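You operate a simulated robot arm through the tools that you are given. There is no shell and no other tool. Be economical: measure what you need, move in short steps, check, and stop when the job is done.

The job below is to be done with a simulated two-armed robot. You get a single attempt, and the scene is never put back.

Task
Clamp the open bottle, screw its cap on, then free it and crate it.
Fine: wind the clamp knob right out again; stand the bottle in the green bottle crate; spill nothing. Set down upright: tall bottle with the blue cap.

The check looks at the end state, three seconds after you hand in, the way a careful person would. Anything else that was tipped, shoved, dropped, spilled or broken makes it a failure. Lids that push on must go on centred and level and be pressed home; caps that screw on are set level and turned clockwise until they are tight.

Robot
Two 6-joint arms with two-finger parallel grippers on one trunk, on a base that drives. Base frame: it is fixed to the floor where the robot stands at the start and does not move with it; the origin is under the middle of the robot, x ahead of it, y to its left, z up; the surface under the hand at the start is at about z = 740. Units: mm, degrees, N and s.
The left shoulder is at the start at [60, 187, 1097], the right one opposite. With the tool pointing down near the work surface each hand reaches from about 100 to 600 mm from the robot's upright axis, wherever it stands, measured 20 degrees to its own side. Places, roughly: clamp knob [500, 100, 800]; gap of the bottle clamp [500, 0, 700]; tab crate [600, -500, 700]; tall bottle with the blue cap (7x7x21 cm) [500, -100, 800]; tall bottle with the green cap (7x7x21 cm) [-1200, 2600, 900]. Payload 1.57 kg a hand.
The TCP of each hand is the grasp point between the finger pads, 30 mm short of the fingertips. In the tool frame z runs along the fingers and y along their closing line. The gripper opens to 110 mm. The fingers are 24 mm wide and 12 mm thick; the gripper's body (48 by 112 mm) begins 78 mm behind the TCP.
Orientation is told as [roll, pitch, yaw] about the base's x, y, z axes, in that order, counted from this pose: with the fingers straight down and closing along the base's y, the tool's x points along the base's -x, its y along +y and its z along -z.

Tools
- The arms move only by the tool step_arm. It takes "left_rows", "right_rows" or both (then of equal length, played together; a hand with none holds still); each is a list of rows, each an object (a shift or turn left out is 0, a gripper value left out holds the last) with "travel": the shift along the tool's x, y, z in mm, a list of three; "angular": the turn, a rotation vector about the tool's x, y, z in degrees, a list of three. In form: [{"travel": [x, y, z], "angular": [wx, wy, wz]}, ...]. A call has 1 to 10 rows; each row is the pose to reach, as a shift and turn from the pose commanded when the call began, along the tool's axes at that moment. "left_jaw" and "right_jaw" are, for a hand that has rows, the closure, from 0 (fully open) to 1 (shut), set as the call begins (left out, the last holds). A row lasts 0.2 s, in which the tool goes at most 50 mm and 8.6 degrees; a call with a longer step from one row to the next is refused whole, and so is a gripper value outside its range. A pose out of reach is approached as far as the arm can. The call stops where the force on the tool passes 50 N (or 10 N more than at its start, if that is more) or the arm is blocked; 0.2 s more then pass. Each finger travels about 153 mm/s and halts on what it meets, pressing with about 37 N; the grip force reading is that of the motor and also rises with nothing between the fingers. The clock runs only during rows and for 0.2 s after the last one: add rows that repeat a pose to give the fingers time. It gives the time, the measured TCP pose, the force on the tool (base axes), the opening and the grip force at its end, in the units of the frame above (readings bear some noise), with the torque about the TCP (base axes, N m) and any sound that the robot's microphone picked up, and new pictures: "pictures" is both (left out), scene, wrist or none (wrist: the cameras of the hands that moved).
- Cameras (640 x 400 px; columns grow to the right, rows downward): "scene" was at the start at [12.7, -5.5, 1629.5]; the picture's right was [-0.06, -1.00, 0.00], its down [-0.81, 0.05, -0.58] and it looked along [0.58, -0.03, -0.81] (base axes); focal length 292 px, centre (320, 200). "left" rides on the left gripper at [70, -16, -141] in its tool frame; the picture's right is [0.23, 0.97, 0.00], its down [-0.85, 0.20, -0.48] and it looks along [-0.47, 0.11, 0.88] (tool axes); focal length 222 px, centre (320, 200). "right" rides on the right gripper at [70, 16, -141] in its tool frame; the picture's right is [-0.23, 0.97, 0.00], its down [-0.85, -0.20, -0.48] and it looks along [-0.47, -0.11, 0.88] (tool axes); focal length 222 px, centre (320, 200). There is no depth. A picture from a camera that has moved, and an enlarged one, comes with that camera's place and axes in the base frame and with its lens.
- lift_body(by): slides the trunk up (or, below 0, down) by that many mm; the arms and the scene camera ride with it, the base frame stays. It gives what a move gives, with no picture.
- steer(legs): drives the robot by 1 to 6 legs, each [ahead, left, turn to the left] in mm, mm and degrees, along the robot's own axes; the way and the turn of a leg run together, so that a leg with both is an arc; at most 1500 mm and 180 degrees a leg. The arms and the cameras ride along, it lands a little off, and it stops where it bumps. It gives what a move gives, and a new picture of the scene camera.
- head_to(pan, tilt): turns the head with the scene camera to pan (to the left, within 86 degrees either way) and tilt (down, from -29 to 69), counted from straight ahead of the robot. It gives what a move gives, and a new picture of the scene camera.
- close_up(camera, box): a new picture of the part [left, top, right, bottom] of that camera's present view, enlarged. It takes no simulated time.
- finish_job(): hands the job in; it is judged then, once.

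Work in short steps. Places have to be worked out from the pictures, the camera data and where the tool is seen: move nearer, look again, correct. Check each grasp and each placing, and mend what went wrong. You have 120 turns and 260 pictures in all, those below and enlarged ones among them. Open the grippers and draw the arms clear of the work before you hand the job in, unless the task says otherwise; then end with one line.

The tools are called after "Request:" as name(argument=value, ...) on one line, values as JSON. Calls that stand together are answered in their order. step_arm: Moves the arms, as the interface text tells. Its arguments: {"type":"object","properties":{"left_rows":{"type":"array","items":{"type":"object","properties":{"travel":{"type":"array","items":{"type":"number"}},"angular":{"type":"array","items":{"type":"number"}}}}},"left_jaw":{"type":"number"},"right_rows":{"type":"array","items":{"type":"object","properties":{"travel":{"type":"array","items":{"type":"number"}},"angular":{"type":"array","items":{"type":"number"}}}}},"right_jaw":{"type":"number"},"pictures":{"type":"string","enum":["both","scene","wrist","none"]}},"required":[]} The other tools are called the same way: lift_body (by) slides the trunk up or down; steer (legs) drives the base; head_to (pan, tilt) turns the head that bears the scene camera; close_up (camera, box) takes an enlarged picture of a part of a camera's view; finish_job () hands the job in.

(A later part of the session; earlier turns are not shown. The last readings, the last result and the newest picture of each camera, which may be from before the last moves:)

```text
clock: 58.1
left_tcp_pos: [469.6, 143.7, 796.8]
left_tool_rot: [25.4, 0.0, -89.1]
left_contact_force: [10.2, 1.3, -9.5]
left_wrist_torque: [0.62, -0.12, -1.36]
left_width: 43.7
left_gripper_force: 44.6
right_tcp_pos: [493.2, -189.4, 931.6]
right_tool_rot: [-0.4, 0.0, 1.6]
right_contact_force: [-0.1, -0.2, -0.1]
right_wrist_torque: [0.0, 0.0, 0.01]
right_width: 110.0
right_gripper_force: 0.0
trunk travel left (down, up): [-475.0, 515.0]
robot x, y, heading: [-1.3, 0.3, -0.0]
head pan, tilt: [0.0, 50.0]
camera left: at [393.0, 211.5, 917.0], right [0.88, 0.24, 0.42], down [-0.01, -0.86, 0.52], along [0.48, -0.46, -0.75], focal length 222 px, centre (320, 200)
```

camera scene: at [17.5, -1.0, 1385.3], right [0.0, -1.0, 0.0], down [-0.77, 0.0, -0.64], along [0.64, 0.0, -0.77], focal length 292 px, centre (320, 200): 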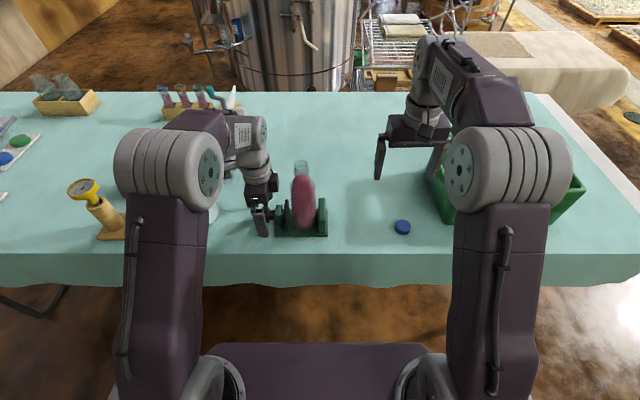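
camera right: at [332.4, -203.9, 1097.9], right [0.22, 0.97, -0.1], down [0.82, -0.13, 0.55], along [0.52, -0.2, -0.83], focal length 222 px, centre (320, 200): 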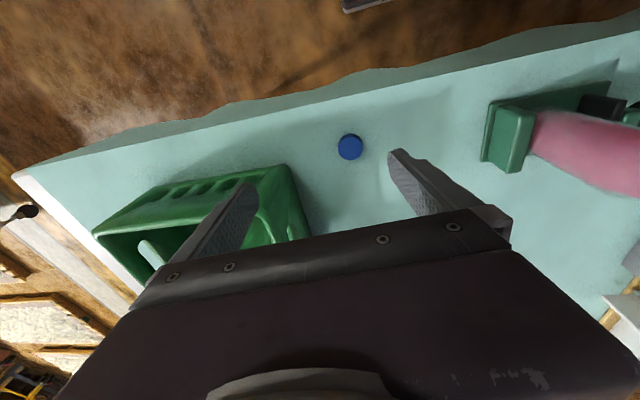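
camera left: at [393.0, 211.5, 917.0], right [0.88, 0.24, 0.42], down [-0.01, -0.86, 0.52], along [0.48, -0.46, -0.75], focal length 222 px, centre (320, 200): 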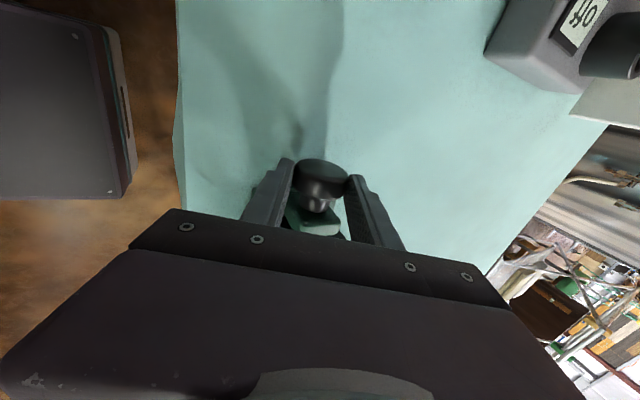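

Clean stroke with no reach flags and the grip at 43.7 mm. I return open and do a longer second stroke (to -34°) to learn the usable range.

Request:
step_arm(left_rows=[{"travel": [0, 0, 0]}, {"travel": [0, 3.55, 0.3], "angular": [8.5, 0, 0]}, {"travel": [0, 7, 1.05], "angular": [17, 0, 0]}, {"travel": [0, 10.3, 2.34], "angular": [25.5, 0, 0]}, {"travel": [0, 13.4, 4.1], "angular": [34, 0, 0]}, {"travel": [0, 16.2, 6.3], "angular": [42.5, 0, 0]}], left_jaw=0.45, pictures="none")

Request:
step_arm(left_rows=[{"travel": [0, 0, 0]}, {"travel": [0, -3.55, 0.3], "angular": [-8.5, 0, 0]}, {"travel": [0, -7, 1.05], "angular": [-17, 0, 0]}, {"travel": [0, -10.3, 2.34], "angular": [-25.5, 0, 0]}, {"travel": [0, -13.4, 4.1], "angular": [-34, 0, 0]}, {"travel": [0, -16.2, 6.3], "angular": [-42.5, 0, 0]}, {"travel": [0, -18.65, 8.9], "angular": [-51, 0, 0]}], left_jaw=1, pictures="wrist")

Request:
close_up(camera="scene", box=[220, 140, 380, 250])

```text
clock: 59.5
left_tcp_pos: [484.9, 144.1, 797.7]
left_tool_rot: [-17.2, 0.0, -89.0]
left_contact_force: [0.0, -0.6, -0.2]
left_wrist_torque: [0.03, 0.01, 0.0]
left_width: 60.7
left_gripper_force: 0.0
right_tcp_pos: [491.8, -189.2, 933.3]
right_tool_rot: [-0.3, 0.0, 1.5]
right_contact_force: [-0.4, -1.4, -1.2]
right_wrist_torque: [-0.02, 0.02, 0.04]
right_width: 109.7
right_gripper_force: 0.0
trunk travel left (down, up): [-475.0, 515.0]
robot x, y, heading: [1.9, -3.8, 0.2]
head pan, tilt: [0.0, 50.0]
```

```text
clock: 61.1
left_tcp_pos: [467.5, 143.9, 796.5]
left_tool_rot: [29.9, 1.0, -88.6]
left_contact_force: [9.9, -17.8, 0.0]
left_wrist_torque: [-1.03, -0.2, -1.24]
left_width: 43.8
left_gripper_force: 45.0
left hand out of reach, approached as far as the arm can: row 7
right_tcp_pos: [493.0, -193.3, 932.6]
right_tool_rot: [-0.2, -0.1, 1.5]
right_contact_force: [-0.3, 0.3, -0.1]
right_wrist_torque: [0.0, -0.01, -0.01]
right_width: 110.4
right_gripper_force: 0.0
trunk travel left (down, up): [-475.0, 515.0]
robot x, y, heading: [1.9, -1.4, 0.3]
head pan, tilt: [0.0, 50.0]
camera left: at [381.2, 210.0, 912.1], right [0.84, 0.24, 0.49], down [-0.04, -0.87, 0.5], along [0.54, -0.44, -0.72], focal length 222 px, centre (320, 200)
```

left: 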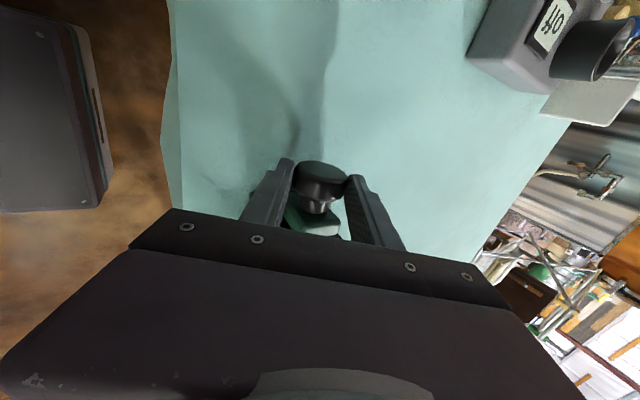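

```text
3.64 times, centred on (300, 195) of scene
camera zoom: at [19.5, -5.3, 1385.3], right [0.0, -1.0, 0.0], down [-0.77, 0.0, -0.64], along [0.64, 0.0, -0.77], focal length 1063 px, centre (393, 218)
```

zoom: 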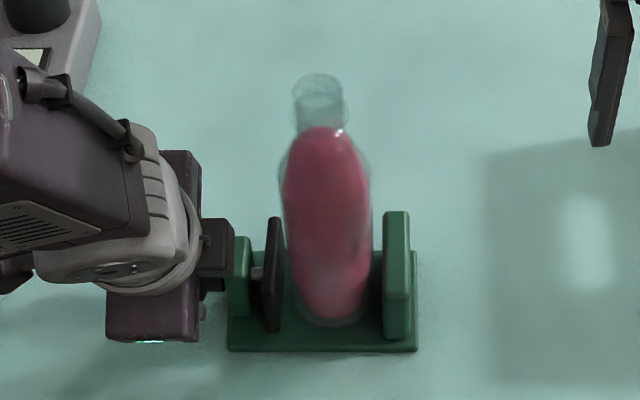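

The pusher has moved about 5 mm in 90° of turning, so the pitch is coarse. The usable limit is about -26°. I open first and read the pose before returning.

Request:
step_arm(left_rows=[{"travel": [0, 0, 0]}, {"travel": [0, 1.8, 0.1], "angular": [4.2, 0, 0]}, {"travel": [0, 3.55, 0.3], "angular": [8.5, 0, 0]}, {"travel": [0, 3.55, 0.3], "angular": [8.5, 0, 0]}], left_jaw=0.45, pictures="none")

```text
clock: 62.1
left_tcp_pos: [468.5, 148.5, 796.8]
left_tool_rot: [21.4, 1.3, -88.1]
left_contact_force: [-0.4, 0.5, -0.3]
left_wrist_torque: [0.0, -0.02, -0.01]
left_width: 60.5
left_gripper_force: 0.1
right_tcp_pos: [490.9, -188.3, 934.0]
right_tool_rot: [-0.4, -0.2, 1.6]
right_contact_force: [0.1, 0.5, 0.0]
right_wrist_torque: [-0.01, -0.01, 0.0]
right_width: 109.9
right_gripper_force: 0.1
trunk travel left (down, up): [-475.0, 515.0]
robot x, y, heading: [1.7, 1.0, 0.3]
head pan, tilt: [0.0, 50.0]
```

Back at -21°. I return to +17°, follow the knob by -8 mm in y, and do the next stroke.

Request:
step_arm(left_rows=[{"travel": [-2, 0.5, 0], "angular": [0, -1.3, 0]}, {"travel": [-4, 4.7, 0.3], "angular": [8, -1.3, 0]}, {"travel": [-6, 8, 0.9], "angular": [16, -1.3, 0]}, {"travel": [-8, 11.3, 2], "angular": [24, -1.3, 0]}, {"travel": [-8, 14.3, 3.6], "angular": [32, -1.3, 0]}, {"travel": [-8, 16.7, 5.2], "angular": [38.6, -1.3, 0]}, {"travel": [-8, 16.7, 5.2], "angular": [38.6, -1.3, 0]}], left_jaw=0.45, pictures="wrist")

Request:
step_arm(left_rows=[{"travel": [0, 0, 0]}, {"travel": [0, -3.55, 0.3], "angular": [-8.5, 0, 0]}, {"travel": [0, -7, 1.05], "angular": [-17, 0, 0]}, {"travel": [0, -10.3, 2.34], "angular": [-25.5, 0, 0]}, {"travel": [0, -13.4, 4.1], "angular": [-34, 0, 0]}, {"travel": [0, -16.2, 6.3], "angular": [-42.5, 0, 0]}], left_jaw=1, pictures="none")

Request:
close_up(camera="scene", box=[220, 140, 380, 250])

```text
clock: 63.7
left_tcp_pos: [486.7, 141.3, 797.8]
left_tool_rot: [-17.3, -0.1, -88.4]
left_contact_force: [-0.3, -0.1, 0.4]
left_wrist_torque: [0.01, -0.02, 0.02]
left_width: 60.6
left_gripper_force: 0.0
right_tcp_pos: [491.3, -189.3, 934.4]
right_tool_rot: [-0.4, 0.0, 1.6]
right_contact_force: [-0.8, 0.2, -0.9]
right_wrist_torque: [0.0, -0.01, 0.02]
right_width: 110.2
right_gripper_force: 0.0
trunk travel left (down, up): [-475.0, 515.0]
robot x, y, heading: [0.4, 2.8, 0.0]
head pan, tilt: [0.0, 50.0]
camera left: at [510.9, 213.0, 937.9], right [0.92, 0.25, -0.29], down [0.36, -0.84, 0.4], along [-0.14, -0.47, -0.87], focal length 222 px, centre (320, 200)
```

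left: 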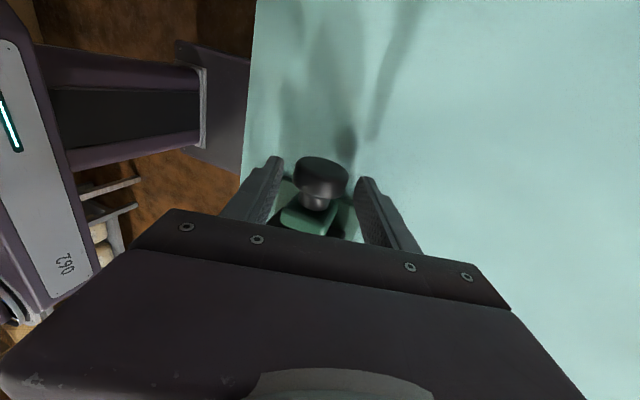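

```text
clock: 65.1
left_tcp_pos: [468.3, 142.0, 796.6]
left_tool_rot: [25.4, 0.0, -88.5]
left_contact_force: [-0.2, -4.4, 4.2]
left_wrist_torque: [1.37, -0.03, -0.42]
left_width: 43.4
left_gripper_force: 45.0
right_tcp_pos: [490.7, -189.4, 933.3]
right_tool_rot: [-0.4, -0.1, 1.6]
right_contact_force: [0.7, -0.9, -0.8]
right_wrist_torque: [0.01, -0.01, -0.03]
right_width: 110.1
right_gripper_force: 0.1
trunk travel left (down, up): [-475.0, 515.0]
robot x, y, heading: [-0.5, 1.9, 0.2]
head pan, tilt: [0.0, 50.0]
```

```text
3.64 times, centred on (300, 195) of scene
camera zoom: at [17.0, -1.7, 1385.3], right [0.0, -1.0, 0.0], down [-0.77, 0.0, -0.64], along [0.64, 0.0, -0.77], focal length 1063 px, centre (393, 218)
```

zoom: 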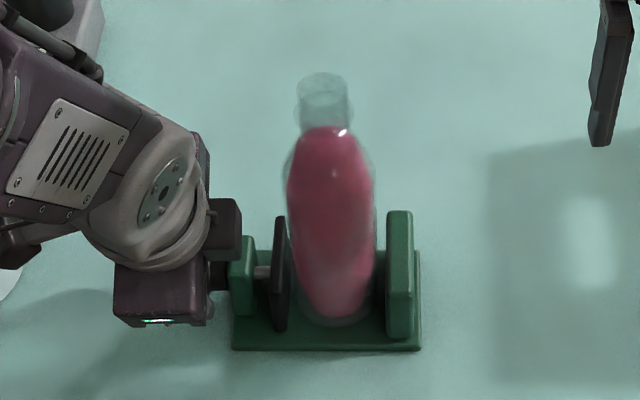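

Each stroke brings the pusher about 2.3 mm closer, with about 6–7 mm left. I do two more cycles following the knob.

Request:
step_arm(left_rows=[{"travel": [0, 0, 0]}, {"travel": [-2, 3.55, 0.3], "angular": [8.5, 0, 0]}, {"travel": [-3, 7, 1.05], "angular": [17, 0, 0]}, {"travel": [-4, 10.3, 2.34], "angular": [25.5, 0, 0]}, {"travel": [-5, 13.4, 4.1], "angular": [34, 0, 0]}, {"travel": [-5, 16.2, 6.3], "angular": [42.5, 0, 0]}], left_jaw=0.45, pictures="none")

Request:
step_arm(left_rows=[{"travel": [0, 0, 0]}, {"travel": [0, -3.55, 0.3], "angular": [-8.5, 0, 0]}, {"travel": [0, -7, 1.05], "angular": [-17, 0, 0]}, {"travel": [0, -10.3, 2.34], "angular": [-25.5, 0, 0]}, {"travel": [0, -13.4, 4.1], "angular": [-34, 0, 0]}, {"travel": [0, -16.2, 6.3], "angular": [-42.5, 0, 0]}], left_jaw=1, pictures="none")

Request:
step_arm(left_rows=[{"travel": [0, 0, 0]}, {"travel": [0, 3.55, 0.3], "angular": [8.5, 0, 0]}, {"travel": [-1, 7, 1.05], "angular": [17, 0, 0]}, {"travel": [-2, 10.3, 2.34], "angular": [25.5, 0, 0]}, {"travel": [-2, 13.4, 4.1], "angular": [34, 0, 0]}, {"travel": [-2, 16.2, 6.3], "angular": [42.5, 0, 0]}], left_jaw=0.45, pictures="wrist")

Request:
step_arm(left_rows=[{"travel": [0, 0, 0]}, {"travel": [0, -3.55, 0.3], "angular": [-8.5, 0, 0]}, {"travel": [0, -7, 1.05], "angular": [-17, 0, 0]}, {"travel": [0, -10.3, 2.34], "angular": [-25.5, 0, 0]}, {"travel": [0, -13.4, 4.1], "angular": [-34, 0, 0]}, {"travel": [0, -16.2, 6.3], "angular": [-42.5, 0, 0]}], left_jaw=1, pictures="none")

Request:
close_up(camera="scene", box=[220, 140, 380, 250])

```text
clock: 66.5
left_tcp_pos: [487.8, 136.3, 798.1]
left_tool_rot: [-17.5, -0.1, -88.3]
left_contact_force: [0.3, 0.2, -0.2]
left_wrist_torque: [0.0, 0.05, -0.02]
left_width: 60.6
left_gripper_force: 0.1
right_tcp_pos: [492.3, -189.1, 933.8]
right_tool_rot: [-0.4, 0.0, 1.6]
right_contact_force: [0.9, -0.6, 0.4]
right_wrist_torque: [0.02, 0.0, 0.01]
right_width: 110.0
right_gripper_force: 0.0
trunk travel left (down, up): [-475.0, 515.0]
robot x, y, heading: [0.2, 1.3, 0.2]
head pan, tilt: [0.0, 50.0]
```

```text
clock: 67.9
left_tcp_pos: [469.6, 134.6, 795.9]
left_tool_rot: [25.2, 0.0, -88.4]
left_contact_force: [-1.9, -7.8, -6.5]
left_wrist_torque: [1.37, 0.13, -0.25]
left_width: 43.3
left_gripper_force: 44.8
right_tcp_pos: [491.1, -189.9, 932.5]
right_tool_rot: [-0.3, 0.0, 1.6]
right_contact_force: [0.8, 0.1, 0.2]
right_wrist_torque: [0.01, -0.01, -0.03]
right_width: 110.1
right_gripper_force: 0.2
trunk travel left (down, up): [-475.0, 515.0]
robot x, y, heading: [1.0, -1.1, 0.3]
head pan, tilt: [0.0, 50.0]
```

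```text
clock: 69.3
left_tcp_pos: [487.5, 134.7, 796.7]
left_tool_rot: [-17.5, -0.1, -88.3]
left_contact_force: [-0.3, 0.2, 0.6]
left_wrist_torque: [0.0, -0.02, 0.03]
left_width: 60.6
left_gripper_force: 0.0
right_tcp_pos: [492.8, -189.0, 932.6]
right_tool_rot: [-0.5, 0.0, 1.5]
right_contact_force: [-0.6, 0.3, -0.1]
right_wrist_torque: [-0.01, -0.04, -0.03]
right_width: 110.2
right_gripper_force: 0.1
trunk travel left (down, up): [-475.0, 515.0]
robot x, y, heading: [1.9, 3.6, 0.5]
head pan, tilt: [0.0, 50.0]
camera left: at [512.6, 205.8, 936.3], right [0.92, 0.25, -0.29], down [0.36, -0.84, 0.4], along [-0.15, -0.47, -0.87], focal length 222 px, centre (320, 200)
```

left: 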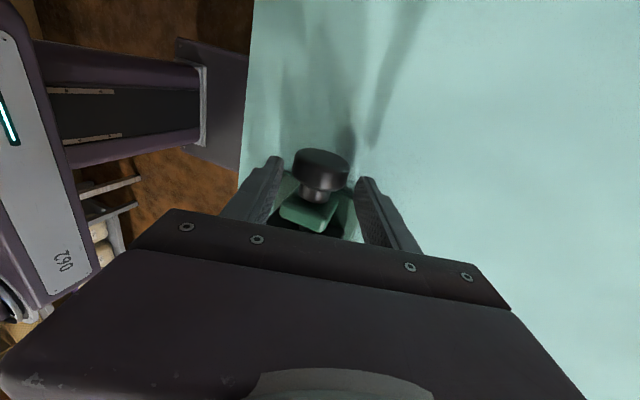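

```text
clock: 70.7
left_tcp_pos: [469.3, 133.6, 797.2]
left_tool_rot: [25.3, 0.0, -88.5]
left_contact_force: [-1.8, -6.9, -9.2]
left_wrist_torque: [1.3, 0.12, -0.24]
left_width: 43.8
left_gripper_force: 45.2
right_tcp_pos: [491.9, -189.6, 934.0]
right_tool_rot: [-0.4, -0.1, 1.6]
right_contact_force: [0.3, -0.2, -0.1]
right_wrist_torque: [-0.02, 0.01, 0.02]
right_width: 110.0
right_gripper_force: 0.1
trunk travel left (down, up): [-475.0, 515.0]
robot x, y, heading: [1.1, 1.3, 0.1]
head pan, tilt: [0.0, 50.0]
```

```text
3.64 times, centred on (300, 195) of scene
camera zoom: at [18.5, -2.0, 1385.2], right [0.0, -1.0, 0.0], down [-0.77, 0.0, -0.64], along [0.64, 0.0, -0.77], focal length 1063 px, centre (393, 218)
```

zoom: 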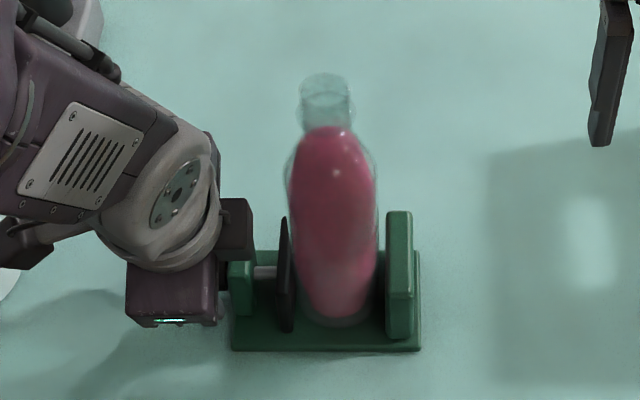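

About 3 mm left. Two more cycles without shifting y, then I'll look for the torque to rise as it tightens.

Request:
step_arm(left_rows=[{"travel": [0, 0, 0]}, {"travel": [0, 3.55, 0.3], "angular": [8.5, 0, 0]}, {"travel": [1, 7, 1.05], "angular": [17, 0, 0]}, {"travel": [2, 10.3, 2.34], "angular": [25.5, 0, 0]}, {"travel": [2, 13.4, 4.1], "angular": [34, 0, 0]}, {"travel": [2, 16.2, 6.3], "angular": [42.5, 0, 0]}], left_jaw=0.45, pictures="none")

Request:
step_arm(left_rows=[{"travel": [0, 0, 0]}, {"travel": [0, -3.55, 0.3], "angular": [-8.5, 0, 0]}, {"travel": [0, -7, 1.05], "angular": [-17, 0, 0]}, {"travel": [0, -10.3, 2.34], "angular": [-25.5, 0, 0]}, {"travel": [0, -13.4, 4.1], "angular": [-34, 0, 0]}, {"travel": [0, -16.2, 6.3], "angular": [-42.5, 0, 0]}], left_jaw=1, pictures="none")

Request:
close_up(camera="scene", box=[220, 140, 380, 250])

Request:
step_arm(left_rows=[{"travel": [0, 0, 0]}, {"travel": [0, 3.55, 0.3], "angular": [8.5, 0, 0]}, {"travel": [0, 7, 1.05], "angular": [17, 0, 0]}, {"travel": [0, 10.3, 2.34], "angular": [25.5, 0, 0]}, {"travel": [0, 13.4, 4.1], "angular": [34, 0, 0]}, {"travel": [0, 16.2, 6.3], "angular": [42.5, 0, 0]}], left_jaw=0.45, pictures="wrist")

Request:
step_arm(left_rows=[{"travel": [0, 0, 0]}, {"travel": [0, -3.55, 0.3], "angular": [-8.5, 0, 0]}, {"travel": [0, -7, 1.05], "angular": [-17, 0, 0]}, {"travel": [0, -10.3, 2.34], "angular": [-25.5, 0, 0]}, {"travel": [0, -13.4, 4.1], "angular": [-34, 0, 0]}, {"travel": [0, -16.2, 6.3], "angular": [-42.5, 0, 0]}], left_jaw=1, pictures="none")

Request:
close_up(camera="scene", box=[220, 140, 380, 250])

```text
clock: 72.1
left_tcp_pos: [487.4, 135.9, 796.6]
left_tool_rot: [-17.3, -0.1, -88.5]
left_contact_force: [-0.1, 0.7, -0.1]
left_wrist_torque: [0.02, -0.03, -0.01]
left_width: 60.5
left_gripper_force: 0.0
right_tcp_pos: [491.0, -189.2, 933.8]
right_tool_rot: [-0.4, 0.1, 1.6]
right_contact_force: [0.1, 0.3, 0.6]
right_wrist_torque: [0.01, 0.03, 0.02]
right_width: 110.0
right_gripper_force: 0.1
trunk travel left (down, up): [-475.0, 515.0]
robot x, y, heading: [-2.0, -1.5, 0.1]
head pan, tilt: [0.0, 50.0]
```

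```text
clock: 73.5
left_tcp_pos: [469.6, 135.9, 796.5]
left_tool_rot: [25.2, 0.0, -88.4]
left_contact_force: [-4.0, -11.0, -8.4]
left_wrist_torque: [1.05, 0.18, -0.16]
left_width: 43.7
left_gripper_force: 45.0
right_tcp_pos: [491.5, -190.6, 932.3]
right_tool_rot: [-0.3, 0.1, 1.6]
right_contact_force: [0.4, -0.7, 0.1]
right_wrist_torque: [-0.04, -0.01, -0.05]
right_width: 110.3
right_gripper_force: 0.0
trunk travel left (down, up): [-475.0, 515.0]
robot x, y, heading: [3.3, 1.7, 0.3]
head pan, tilt: [0.0, 50.0]
```

```text
3.64 times, centred on (300, 195) of scene
camera zoom: at [18.1, -3.0, 1385.3], right [0.0, -1.0, 0.0], down [-0.77, 0.0, -0.64], along [0.64, 0.0, -0.77], focal length 1063 px, centre (393, 218)
```

zoom: 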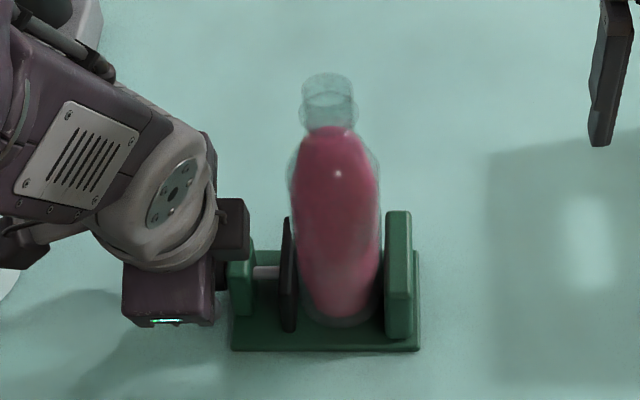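

```text
clock: 74.9
left_tcp_pos: [487.3, 137.8, 797.9]
left_tool_rot: [-17.4, -0.1, -88.3]
left_contact_force: [1.2, 0.0, -0.2]
left_wrist_torque: [0.0, 0.02, 0.01]
left_width: 60.4
left_gripper_force: 0.0
right_tcp_pos: [492.5, -188.9, 932.0]
right_tool_rot: [-0.4, 0.0, 1.6]
right_contact_force: [-0.9, 0.1, -0.2]
right_wrist_torque: [0.04, 0.06, -0.02]
right_width: 110.0
right_gripper_force: 0.0
trunk travel left (down, up): [-475.0, 515.0]
robot x, y, heading: [2.8, 0.8, 0.4]
head pan, tilt: [0.0, 50.0]
camera left: at [512.4, 208.0, 937.3], right [0.92, 0.25, -0.29], down [0.36, -0.84, 0.4], along [-0.15, -0.47, -0.87], focal length 222 px, centre (320, 200)
```

left: 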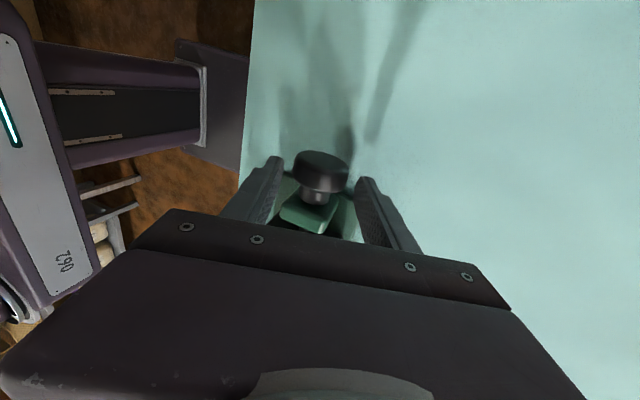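

```text
clock: 76.3
left_tcp_pos: [469.2, 135.8, 798.7]
left_tool_rot: [25.1, 0.0, -88.5]
left_contact_force: [-1.2, -2.8, -2.4]
left_wrist_torque: [1.48, 0.14, -0.12]
left_width: 42.8
left_gripper_force: 45.5
right_tcp_pos: [491.9, -189.0, 933.3]
right_tool_rot: [-0.4, 0.0, 1.6]
right_contact_force: [-0.3, 0.0, 0.0]
right_wrist_torque: [-0.02, 0.01, 0.01]
right_width: 109.9
right_gripper_force: 0.0
trunk travel left (down, up): [-475.0, 515.0]
robot x, y, heading: [-0.9, 0.8, 0.2]
head pan, tilt: [0.0, 50.0]
```

```text
3.64 times, centred on (300, 195) of scene
camera zoom: at [17.8, -1.7, 1385.3], right [0.0, -1.0, 0.0], down [-0.77, 0.0, -0.64], along [0.64, 0.0, -0.77], focal length 1063 px, centre (393, 218)
```

zoom: 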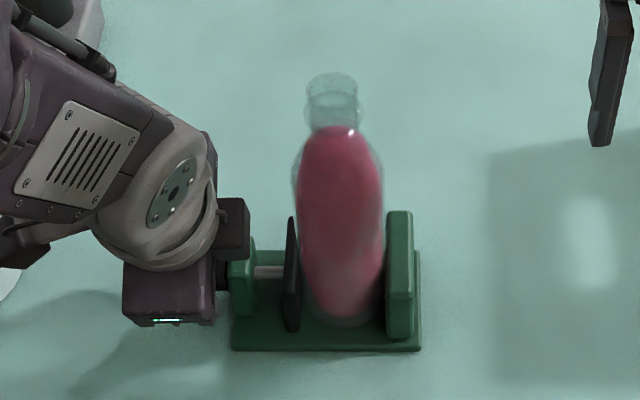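

The bottle is sliding toward the fixed jaw as the pusher pushes it. I continue with two more cycles.

Request:
step_arm(left_rows=[{"travel": [0, 0, 0]}, {"travel": [0, 3.55, 0.3], "angular": [8.5, 0, 0]}, {"travel": [-1, 7, 1.05], "angular": [17, 0, 0]}, {"travel": [-2, 10.3, 2.34], "angular": [25.5, 0, 0]}, {"travel": [-2, 13.4, 4.1], "angular": [34, 0, 0]}, {"travel": [-2, 16.2, 6.3], "angular": [42.5, 0, 0]}], left_jaw=0.45, pictures="none")

Request:
step_arm(left_rows=[{"travel": [0, 0, 0]}, {"travel": [0, -3.55, 0.3], "angular": [-8.5, 0, 0]}, {"travel": [0, -7, 1.05], "angular": [-17, 0, 0]}, {"travel": [0, -10.3, 2.34], "angular": [-25.5, 0, 0]}, {"travel": [0, -13.4, 4.1], "angular": [-34, 0, 0]}, {"travel": [0, -16.2, 6.3], "angular": [-42.5, 0, 0]}], left_jaw=1, pictures="none")

Request:
close_up(camera="scene", box=[220, 140, 380, 250])

Request:
step_arm(left_rows=[{"travel": [0, 0, 0]}, {"travel": [0, 3.55, 0.3], "angular": [8.5, 0, 0]}, {"travel": [0, 7, 1.05], "angular": [17, 0, 0]}, {"travel": [-1, 10.3, 2.34], "angular": [25.5, 0, 0]}, {"travel": [-1, 13.4, 4.1], "angular": [34, 0, 0]}, {"travel": [-1, 16.2, 6.3], "angular": [42.5, 0, 0]}], left_jaw=0.45, pictures="none")

Request:
step_arm(left_rows=[{"travel": [0, 0, 0]}, {"travel": [0, -3.55, 0.3], "angular": [-8.5, 0, 0]}, {"travel": [0, -7, 1.05], "angular": [-17, 0, 0]}, {"travel": [0, -10.3, 2.34], "angular": [-25.5, 0, 0]}, {"travel": [0, -13.4, 4.1], "angular": [-34, 0, 0]}, {"travel": [0, -16.2, 6.3], "angular": [-42.5, 0, 0]}], left_jaw=1, pictures="none")

Request:
close_up(camera="scene", box=[220, 140, 380, 250])

```text
clock: 77.7
left_tcp_pos: [486.3, 136.0, 796.9]
left_tool_rot: [-17.5, -0.1, -88.4]
left_contact_force: [-0.1, -0.2, -0.7]
left_wrist_torque: [0.0, 0.03, 0.03]
left_width: 60.0
left_gripper_force: 0.2
right_tcp_pos: [491.2, -190.0, 932.7]
right_tool_rot: [-0.4, 0.0, 1.6]
right_contact_force: [-0.6, 0.2, 0.5]
right_wrist_torque: [0.0, -0.01, 0.01]
right_width: 110.1
right_gripper_force: 0.0
trunk travel left (down, up): [-475.0, 515.0]
robot x, y, heading: [-1.4, 3.5, 0.1]
head pan, tilt: [0.0, 50.0]
```

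```text
clock: 79.1
left_tcp_pos: [468.7, 135.8, 797.5]
left_tool_rot: [25.3, 0.0, -88.5]
left_contact_force: [1.5, -4.6, -1.9]
left_wrist_torque: [1.0, 0.77, -0.61]
left_width: 43.2
left_gripper_force: 44.6
right_tcp_pos: [492.2, -190.5, 933.8]
right_tool_rot: [-0.5, 0.0, 1.6]
right_contact_force: [0.0, -0.9, -0.6]
right_wrist_torque: [0.0, 0.0, -0.01]
right_width: 109.9
right_gripper_force: 0.1
trunk travel left (down, up): [-475.0, 515.0]
robot x, y, heading: [-1.6, 0.9, -0.1]
head pan, tilt: [0.0, 50.0]
```

```text
3.64 times, centred on (300, 195) of scene
camera zoom: at [18.2, -1.8, 1385.3], right [0.0, -1.0, 0.0], down [-0.77, 0.0, -0.64], along [0.64, 0.0, -0.77], focal length 1063 px, centre (393, 218)
```

zoom: 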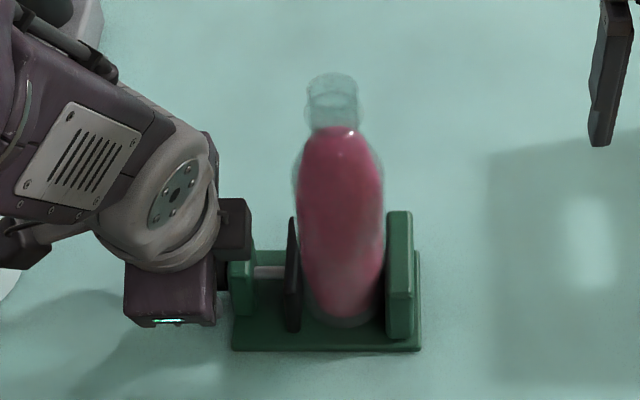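

```text
clock: 80.5
left_tcp_pos: [488.5, 133.2, 797.9]
left_tool_rot: [-17.3, -0.2, -88.3]
left_contact_force: [0.2, -0.1, -1.0]
left_wrist_torque: [-0.03, 0.0, 0.0]
left_width: 60.6
left_gripper_force: 0.0
right_tcp_pos: [492.1, -188.6, 934.2]
right_tool_rot: [-0.4, 0.1, 1.5]
right_contact_force: [0.0, 0.0, -0.3]
right_wrist_torque: [0.0, -0.01, -0.01]
right_width: 109.9
right_gripper_force: 0.0
trunk travel left (down, up): [-475.0, 515.0]
robot x, y, heading: [0.2, 1.6, 0.3]
head pan, tilt: [0.0, 50.0]
```

```text
clock: 81.9
left_tcp_pos: [469.5, 133.1, 797.3]
left_tool_rot: [25.4, -0.1, -88.5]
left_contact_force: [1.8, -3.3, 5.5]
left_wrist_torque: [1.45, -0.03, 0.03]
left_width: 43.1
left_gripper_force: 44.7
right_tcp_pos: [491.3, -189.8, 934.3]
right_tool_rot: [-0.4, -0.1, 1.6]
right_contact_force: [0.1, 0.8, 1.1]
right_wrist_torque: [-0.01, -0.01, -0.02]
right_width: 110.2
right_gripper_force: 0.1
trunk travel left (down, up): [-475.0, 515.0]
robot x, y, heading: [-0.3, 4.5, 0.0]
head pan, tilt: [0.0, 50.0]
```

```text
3.64 times, centred on (300, 195) of scene
camera zoom: at [17.2, -1.6, 1385.4], right [0.0, -1.0, 0.0], down [-0.77, 0.0, -0.64], along [0.64, 0.0, -0.77], focal length 1063 px, centre (393, 218)
```

zoom: 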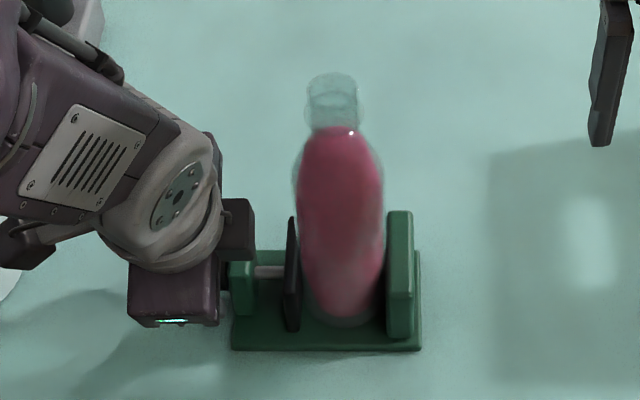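

The pusher and bottle stayed put over the last two strokes, so the bottle is clamped tight. I release the knob, straighten, raise the left hand and move it away to the left.

Request:
step_arm(left_rows=[{"travel": [0, 0, 0]}, {"travel": [0, 3.55, 0.3], "angular": [8.5, 0, 0]}, {"travel": [0, 7, 1.05], "angular": [17, 0, 0]}, {"travel": [0, 10.3, 2.34], "angular": [25.3, 0, 0]}, {"travel": [0, 10.3, 2.34], "angular": [25.3, 0, 0]}], left_jaw=0.3, pictures="none")

Request:
step_arm(left_rows=[{"travel": [0, 0, -20]}, {"travel": [0, 0, -50]}, {"travel": [0, 0, -85]}, {"travel": [10, -15, -115]}, {"travel": [25, -30, -130]}, {"travel": [45, -45, -140]}, {"travel": [65, -60, -140]}, {"travel": [85, -60, -140]}, {"travel": [105, -60, -140]}])

Request:
close_up(camera="scene", box=[240, 140, 440, 250])

Request:
close_up(camera="right", box=[200, 0, 640, 250])

```text
clock: 83.1
left_tcp_pos: [479.7, 133.8, 799.7]
left_tool_rot: [0.0, -0.1, -88.3]
left_contact_force: [0.1, -0.8, -0.4]
left_wrist_torque: [0.01, 0.0, 0.02]
left_width: 77.1
left_gripper_force: 0.0
right_tcp_pos: [491.8, -189.6, 934.0]
right_tool_rot: [-0.4, -0.1, 1.7]
right_contact_force: [-0.1, -0.7, 0.4]
right_wrist_torque: [0.0, 0.0, 0.0]
right_width: 110.1
right_gripper_force: 0.0
trunk travel left (down, up): [-475.0, 515.0]
robot x, y, heading: [0.4, -1.2, 0.0]
head pan, tilt: [0.0, 50.0]
```

```text
clock: 85.1
left_tcp_pos: [416.8, 238.6, 936.5]
left_tool_rot: [-0.1, -0.1, -88.4]
left_contact_force: [0.1, -0.3, -0.1]
left_wrist_torque: [-0.03, -0.02, -0.02]
left_width: 77.0
left_gripper_force: 0.0
right_tcp_pos: [491.3, -188.7, 933.8]
right_tool_rot: [-0.4, -0.1, 1.6]
right_contact_force: [-0.5, 0.6, 0.0]
right_wrist_torque: [0.02, 0.0, 0.02]
right_width: 109.8
right_gripper_force: 0.1
trunk travel left (down, up): [-475.0, 515.0]
robot x, y, heading: [-3.3, -0.5, 0.2]
head pan, tilt: [0.0, 50.0]
camera scene: at [17.5, -0.4, 1385.3], right [0.0, -1.0, 0.0], down [-0.77, 0.0, -0.64], along [0.64, 0.0, -0.77], focal length 292 px, centre (320, 200)
camera left: at [399.0, 308.4, 1078.0], right [0.97, 0.26, 0.0], down [0.23, -0.85, 0.48], along [0.12, -0.46, -0.88], focal length 222 px, centre (320, 200)
```

scene: 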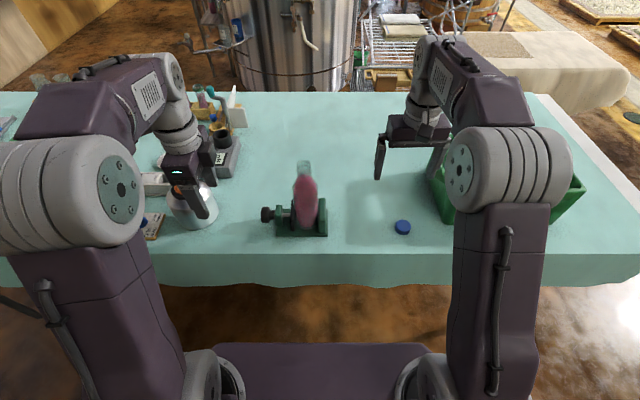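
left: 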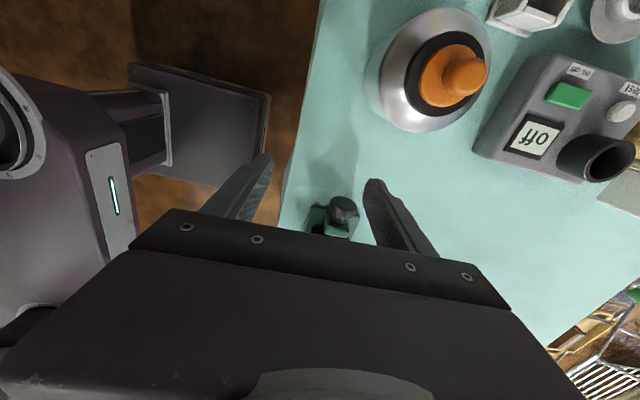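

```text
3.20 times, centred on (340, 195) of scene
camera zoom: at [17.5, -0.4, 1385.3], right [0.0, -1.0, 0.0], down [-0.77, 0.0, -0.64], along [0.64, 0.0, -0.77], focal length 935 px, centre (256, 216)
```

zoom: 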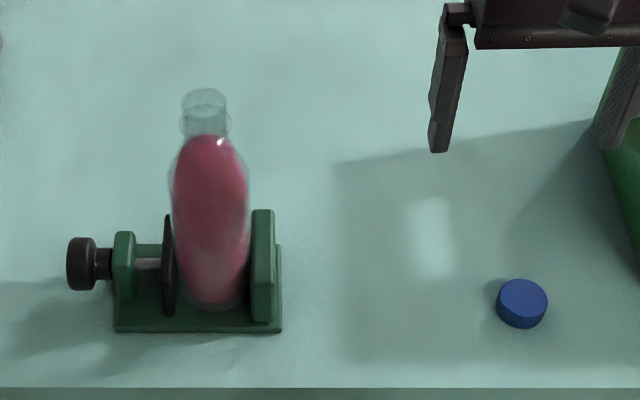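

```text
1.45 times, centred on (420, 125) of right
camera zoom: at [421.4, -173.9, 1075.0], right [0.2, 0.98, -0.01], down [0.86, -0.17, 0.48], along [0.47, -0.1, -0.88], focal length 323 px, centre (174, 309)
```

zoom: 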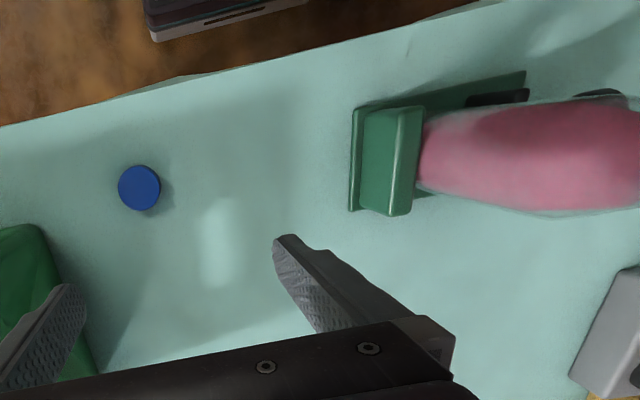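

Bottle upright with its rim at about (480,34,956), and the cap at about (458.5,-216). I bring the right hand down above the cap for a closer look.

Request:
step_arm(right_rows=[{"travel": [11, -9, 15], "angular": [0, 0, 1.6]}, {"travel": [22, -18, 30], "angular": [0, 0, 1.6]}, {"travel": [33, -26, 50], "angular": [0, 0, 1.6]}, {"travel": [33, -26, 74], "angular": [0, 0, 1.6]}, {"travel": [33, -26, 94], "angular": [0, 0, 1.6]}, {"travel": [33, -26, 94], "angular": [0, 0, 1.6]}], pictures="wrist")

Request:
close_up(camera="right", box=[220, 100, 420, 225])

Request:
close_up(camera="scene", box=[340, 150, 480, 250])

```text
clock: 86.5
left_tcp_pos: [417.2, 238.3, 938.3]
left_tool_rot: [-0.1, -0.1, -88.3]
left_contact_force: [0.1, 0.7, -0.1]
left_wrist_torque: [0.01, 0.02, 0.01]
left_width: 76.7
left_gripper_force: 0.0
right_tcp_pos: [459.4, -216.7, 841.8]
right_tool_rot: [-0.4, -0.1, 0.0]
right_contact_force: [0.4, -0.2, -1.2]
right_wrist_torque: [0.01, 0.02, 0.01]
right_width: 110.1
right_gripper_force: 0.0
trunk travel left (down, up): [-475.0, 515.0]
robot x, y, heading: [0.2, 1.8, 0.3]
head pan, tilt: [0.0, 50.0]
camera right: at [389.5, -200.6, 983.0], right [0.23, 0.97, -0.01], down [0.85, -0.2, 0.48], along [0.47, -0.12, -0.88], focal length 222 px, centre (320, 200)
```

right: 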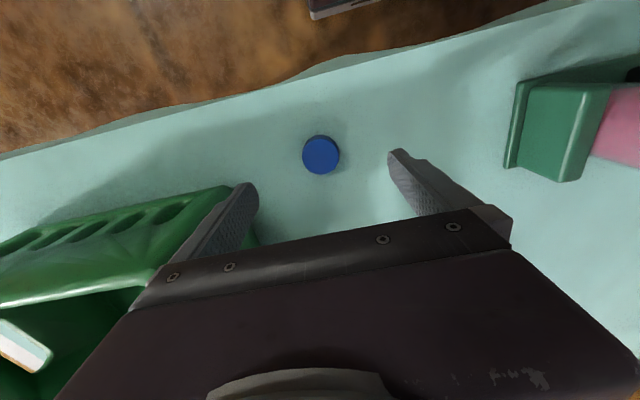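

```text
3.20 times, centred on (320, 162) of right
camera zoom: at [389.5, -200.6, 983.0], right [0.23, 0.97, -0.01], down [0.85, -0.2, 0.48], along [0.47, -0.12, -0.88], focal length 711 px, centre (320, 320)
```

zoom: 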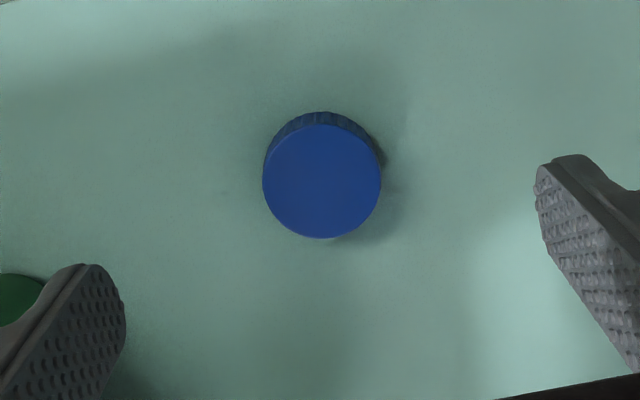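

```text
4.00 times, centred on (410, 200) of scene
camera zoom: at [17.5, -0.8, 1385.3], right [0.0, -1.0, 0.0], down [-0.77, 0.0, -0.64], along [0.64, 0.0, -0.77], focal length 1169 px, centre (-40, 200)
```

zoom: 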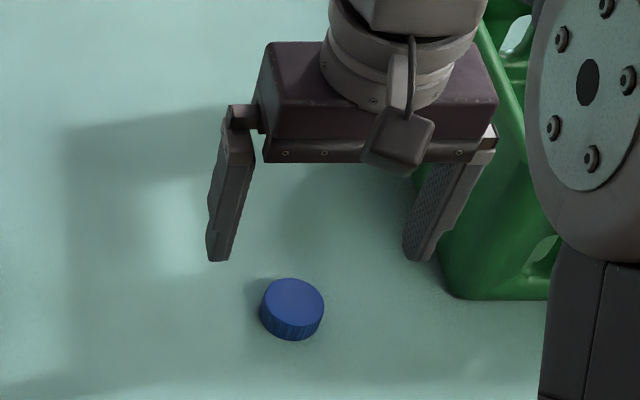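

The cap is centred under the hand. I descend to z≈775 with the opening narrowed, then close.

Request:
step_arm(right_rows=[{"travel": [0, -1.5, 20]}, {"travel": [0, -1.5, 40]}, {"travel": [0, -1.5, 55]}, {"travel": [0, -1.5, 66]}, {"travel": [0, -1.5, 66]}], right_jaw=0.4, pictures="wrist")

Request:
step_arm(right_rows=[{"travel": [0, 0, 0]}, {"travel": [0, 0, 0]}, {"travel": [0, 0, 0]}], right_jaw=1, pictures="none")

Request:
close_up(camera="right", box=[220, 100, 420, 225])

```text
clock: 87.7
left_tcp_pos: [417.3, 238.3, 937.2]
left_tool_rot: [-0.1, -0.1, -88.2]
left_contact_force: [-0.3, -0.4, 0.8]
left_wrist_torque: [-0.02, 0.01, 0.01]
left_width: 76.8
left_gripper_force: 0.0
right_tcp_pos: [459.1, -220.5, 774.0]
right_tool_rot: [-0.3, -0.1, 0.0]
right_contact_force: [0.9, 0.7, 1.1]
right_wrist_torque: [-0.01, -0.02, 0.03]
right_width: 66.1
right_gripper_force: 0.0
trunk travel left (down, up): [-475.0, 515.0]
robot x, y, heading: [-1.7, 0.2, 0.2]
head pan, tilt: [0.0, 50.0]
camera right: at [389.1, -203.5, 916.0], right [0.23, 0.97, -0.01], down [0.85, -0.2, 0.48], along [0.47, -0.12, -0.88], focal length 222 px, centre (320, 200)
```

right: 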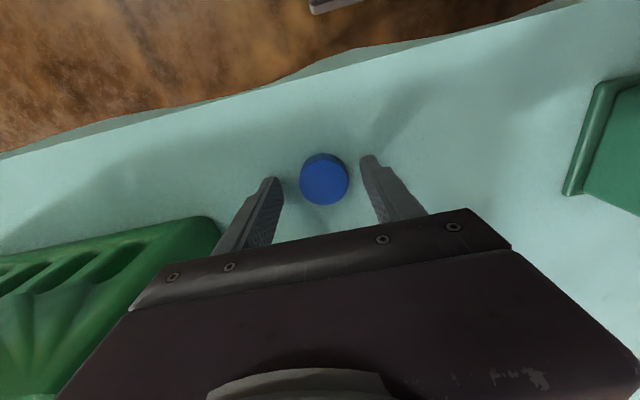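

```text
clock: 88.5
left_tcp_pos: [417.5, 238.0, 936.5]
left_tool_rot: [-0.1, -0.1, -88.2]
left_contact_force: [0.0, 0.0, 0.4]
left_wrist_torque: [0.01, -0.01, -0.01]
left_width: 76.7
left_gripper_force: 0.0
right_tcp_pos: [459.1, -220.5, 774.9]
right_tool_rot: [-0.5, -0.1, 0.0]
right_contact_force: [0.0, 1.1, 0.5]
right_wrist_torque: [0.0, -0.02, -0.04]
right_width: 36.1
right_gripper_force: 37.4
trunk travel left (down, up): [-475.0, 515.0]
robot x, y, heading: [5.6, -0.9, 0.1]
head pan, tilt: [0.0, 50.0]
```

```text
3.20 times, centred on (320, 162) of right
camera zoom: at [389.2, -203.5, 916.1], right [0.23, 0.97, -0.01], down [0.85, -0.2, 0.48], along [0.47, -0.12, -0.88], focal length 711 px, centre (320, 320)
```

zoom: 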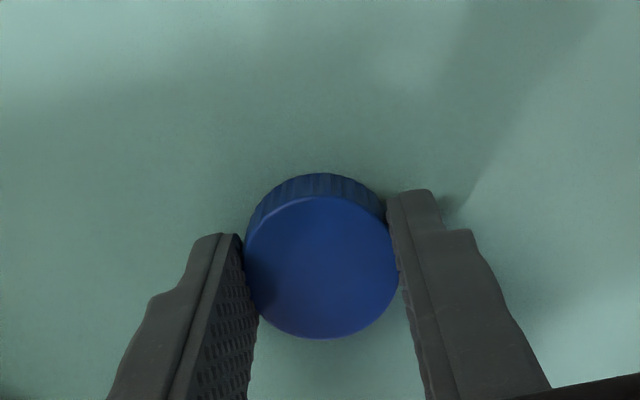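

Cap gripped centrally. I lift it, square up, then raise the trunk 200 mm to give the arm a comfortable height above the bottle.

Request:
step_arm(right_rows=[{"travel": [0, 0, -10], "angular": [-0.4, 0, 0]}, {"travel": [0, 0, -30], "angular": [-0.4, 0, 0]}, {"travel": [0, 0, -60], "angular": [-0.4, 0, 0]}, {"travel": [0, 0, -60], "angular": [-0.4, 0, 0]}], pictures="none")

Request:
lift_body(by=200)

Request:
close_up(camera="right", box=[220, 80, 620, 330])

```text
clock: 89.5
left_tcp_pos: [418.3, 238.8, 935.8]
left_tool_rot: [-0.2, -0.1, -88.3]
left_contact_force: [-0.7, -0.1, -0.6]
left_wrist_torque: [0.0, 0.03, -0.02]
left_width: 76.9
left_gripper_force: 0.1
right_tcp_pos: [459.4, -219.2, 832.2]
right_tool_rot: [0.0, 0.0, 0.0]
right_contact_force: [0.3, 0.0, -0.1]
right_wrist_torque: [-0.02, 0.01, 0.01]
right_width: 36.5
right_gripper_force: 37.0
trunk travel left (down, up): [-475.0, 515.0]
robot x, y, heading: [4.2, -2.4, 0.3]
head pan, tilt: [0.0, 50.0]
```

```text
clock: 91.7
left_tcp_pos: [418.1, 236.9, 1136.9]
left_tool_rot: [-0.2, -0.1, -88.3]
left_contact_force: [0.2, -0.1, -0.3]
left_wrist_torque: [0.0, 0.01, 0.0]
left_width: 77.0
left_gripper_force: 0.1
right_tcp_pos: [459.7, -219.2, 1033.2]
right_tool_rot: [0.0, -0.1, 0.0]
right_contact_force: [-1.0, 0.0, 0.1]
right_wrist_torque: [-0.03, 0.01, 0.02]
right_width: 36.4
right_gripper_force: 37.2
trunk travel left (down, up): [-675.0, 315.0]
robot x, y, heading: [-1.4, 3.4, 0.0]
head pan, tilt: [0.0, 50.0]
```

```text
1.60 times, centred on (420, 205) of right
camera zoom: at [390.3, -203.7, 1174.9], right [0.23, 0.97, 0.0], down [0.85, -0.2, 0.48], along [0.47, -0.11, -0.88], focal length 355 px, centre (160, 192)
```

zoom: 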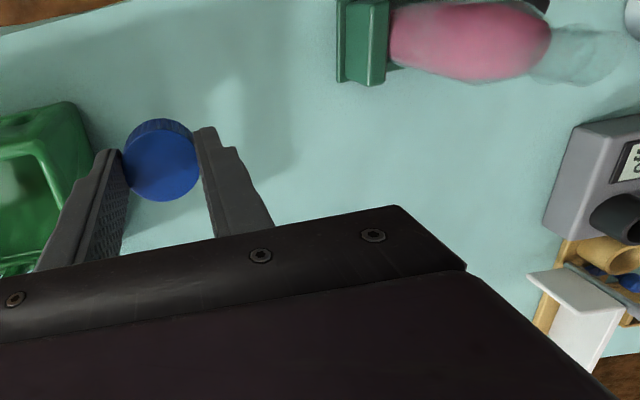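

I carry the cap over to the bottle at z≈1033, about 40 mm above the rim.

Request:
step_arm(right_rows=[{"travel": [-2, 25, 0]}, {"travel": [-4, 55, 0]}, {"travel": [-7, 85, 0]}, {"travel": [-9, 115, 0]}, {"travel": [-12, 145, 0]}, {"travel": [-14, 175, 0]}, {"travel": [-17, 205, 0]}, {"travel": [-20, 235, 0]}, {"travel": [-20, 253, 0]}, {"travel": [-20, 253, 0]}])

Request:
close_up(camera="right", box=[240, 110, 400, 210])

Request:
close_up(camera="scene", box=[240, 120, 400, 220])

Request:
close_up(camera="left", box=[200, 150, 440, 300])

```text
clock: 93.8
left_tcp_pos: [416.8, 237.9, 1137.6]
left_tool_rot: [-0.1, -0.2, -88.4]
left_contact_force: [-0.3, -0.6, 0.3]
left_wrist_torque: [-0.02, 0.01, 0.0]
left_width: 77.0
left_gripper_force: 0.1
right_tcp_pos: [477.5, 33.3, 1034.9]
right_tool_rot: [-0.1, -0.1, 0.0]
right_contact_force: [0.5, -0.1, -0.5]
right_wrist_torque: [0.01, 0.02, -0.01]
right_width: 36.4
right_gripper_force: 37.1
trunk travel left (down, up): [-675.0, 315.0]
robot x, y, heading: [2.0, 0.5, 0.3]
head pan, tilt: [0.0, 50.0]
camera scene: at [17.6, -1.3, 1585.3], right [0.0, -1.0, 0.0], down [-0.77, 0.0, -0.64], along [0.64, 0.0, -0.77], focal length 292 px, centre (320, 200)
camera right: at [408.4, 50.1, 1175.5], right [0.23, 0.97, 0.0], down [0.85, -0.2, 0.48], along [0.47, -0.11, -0.88], focal length 222 px, centre (320, 200)
```

scene: 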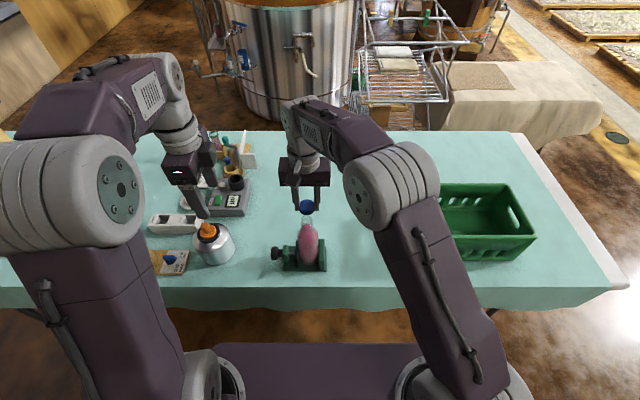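
right: 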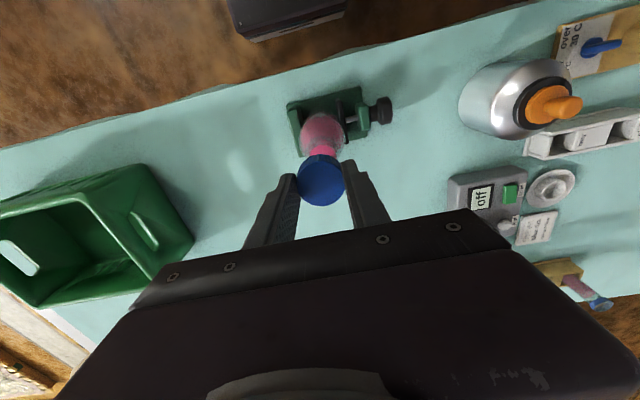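

```text
4.00 times, centred on (320, 160) of right
camera zoom: at [408.4, 50.1, 1175.5], right [0.23, 0.97, 0.0], down [0.85, -0.2, 0.48], along [0.47, -0.11, -0.88], focal length 888 px, centre (320, 360)
```

zoom: 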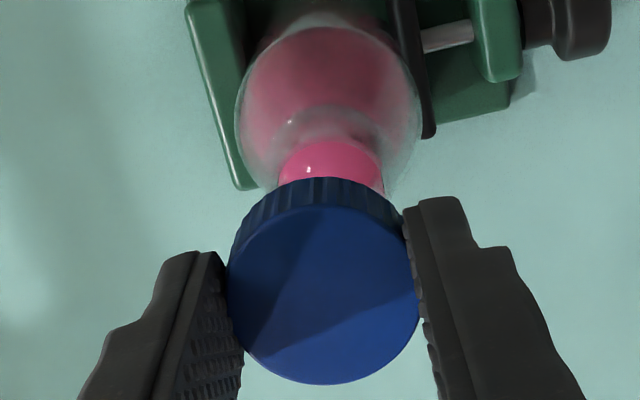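

```text
4.00 times, centred on (320, 170) of scene
camera zoom: at [17.6, -1.3, 1585.3], right [0.0, -1.0, 0.0], down [-0.77, 0.0, -0.64], along [0.64, 0.0, -0.77], focal length 1169 px, centre (320, 320)
```

zoom: 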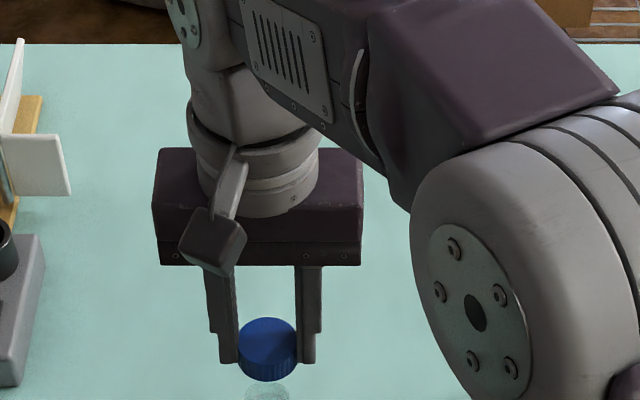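

```text
2.67 times, centred on (320, 225) of left
camera zoom: at [399.1, 307.5, 1278.2], right [0.97, 0.26, 0.0], down [0.23, -0.85, 0.48], along [0.12, -0.46, -0.88], focal length 592 px, centre (320, 133)
```

zoom: 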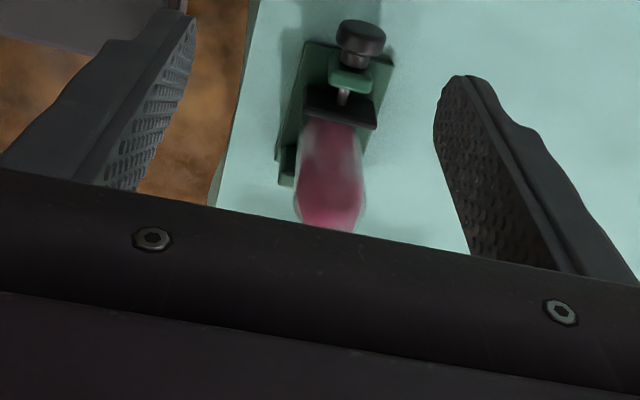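

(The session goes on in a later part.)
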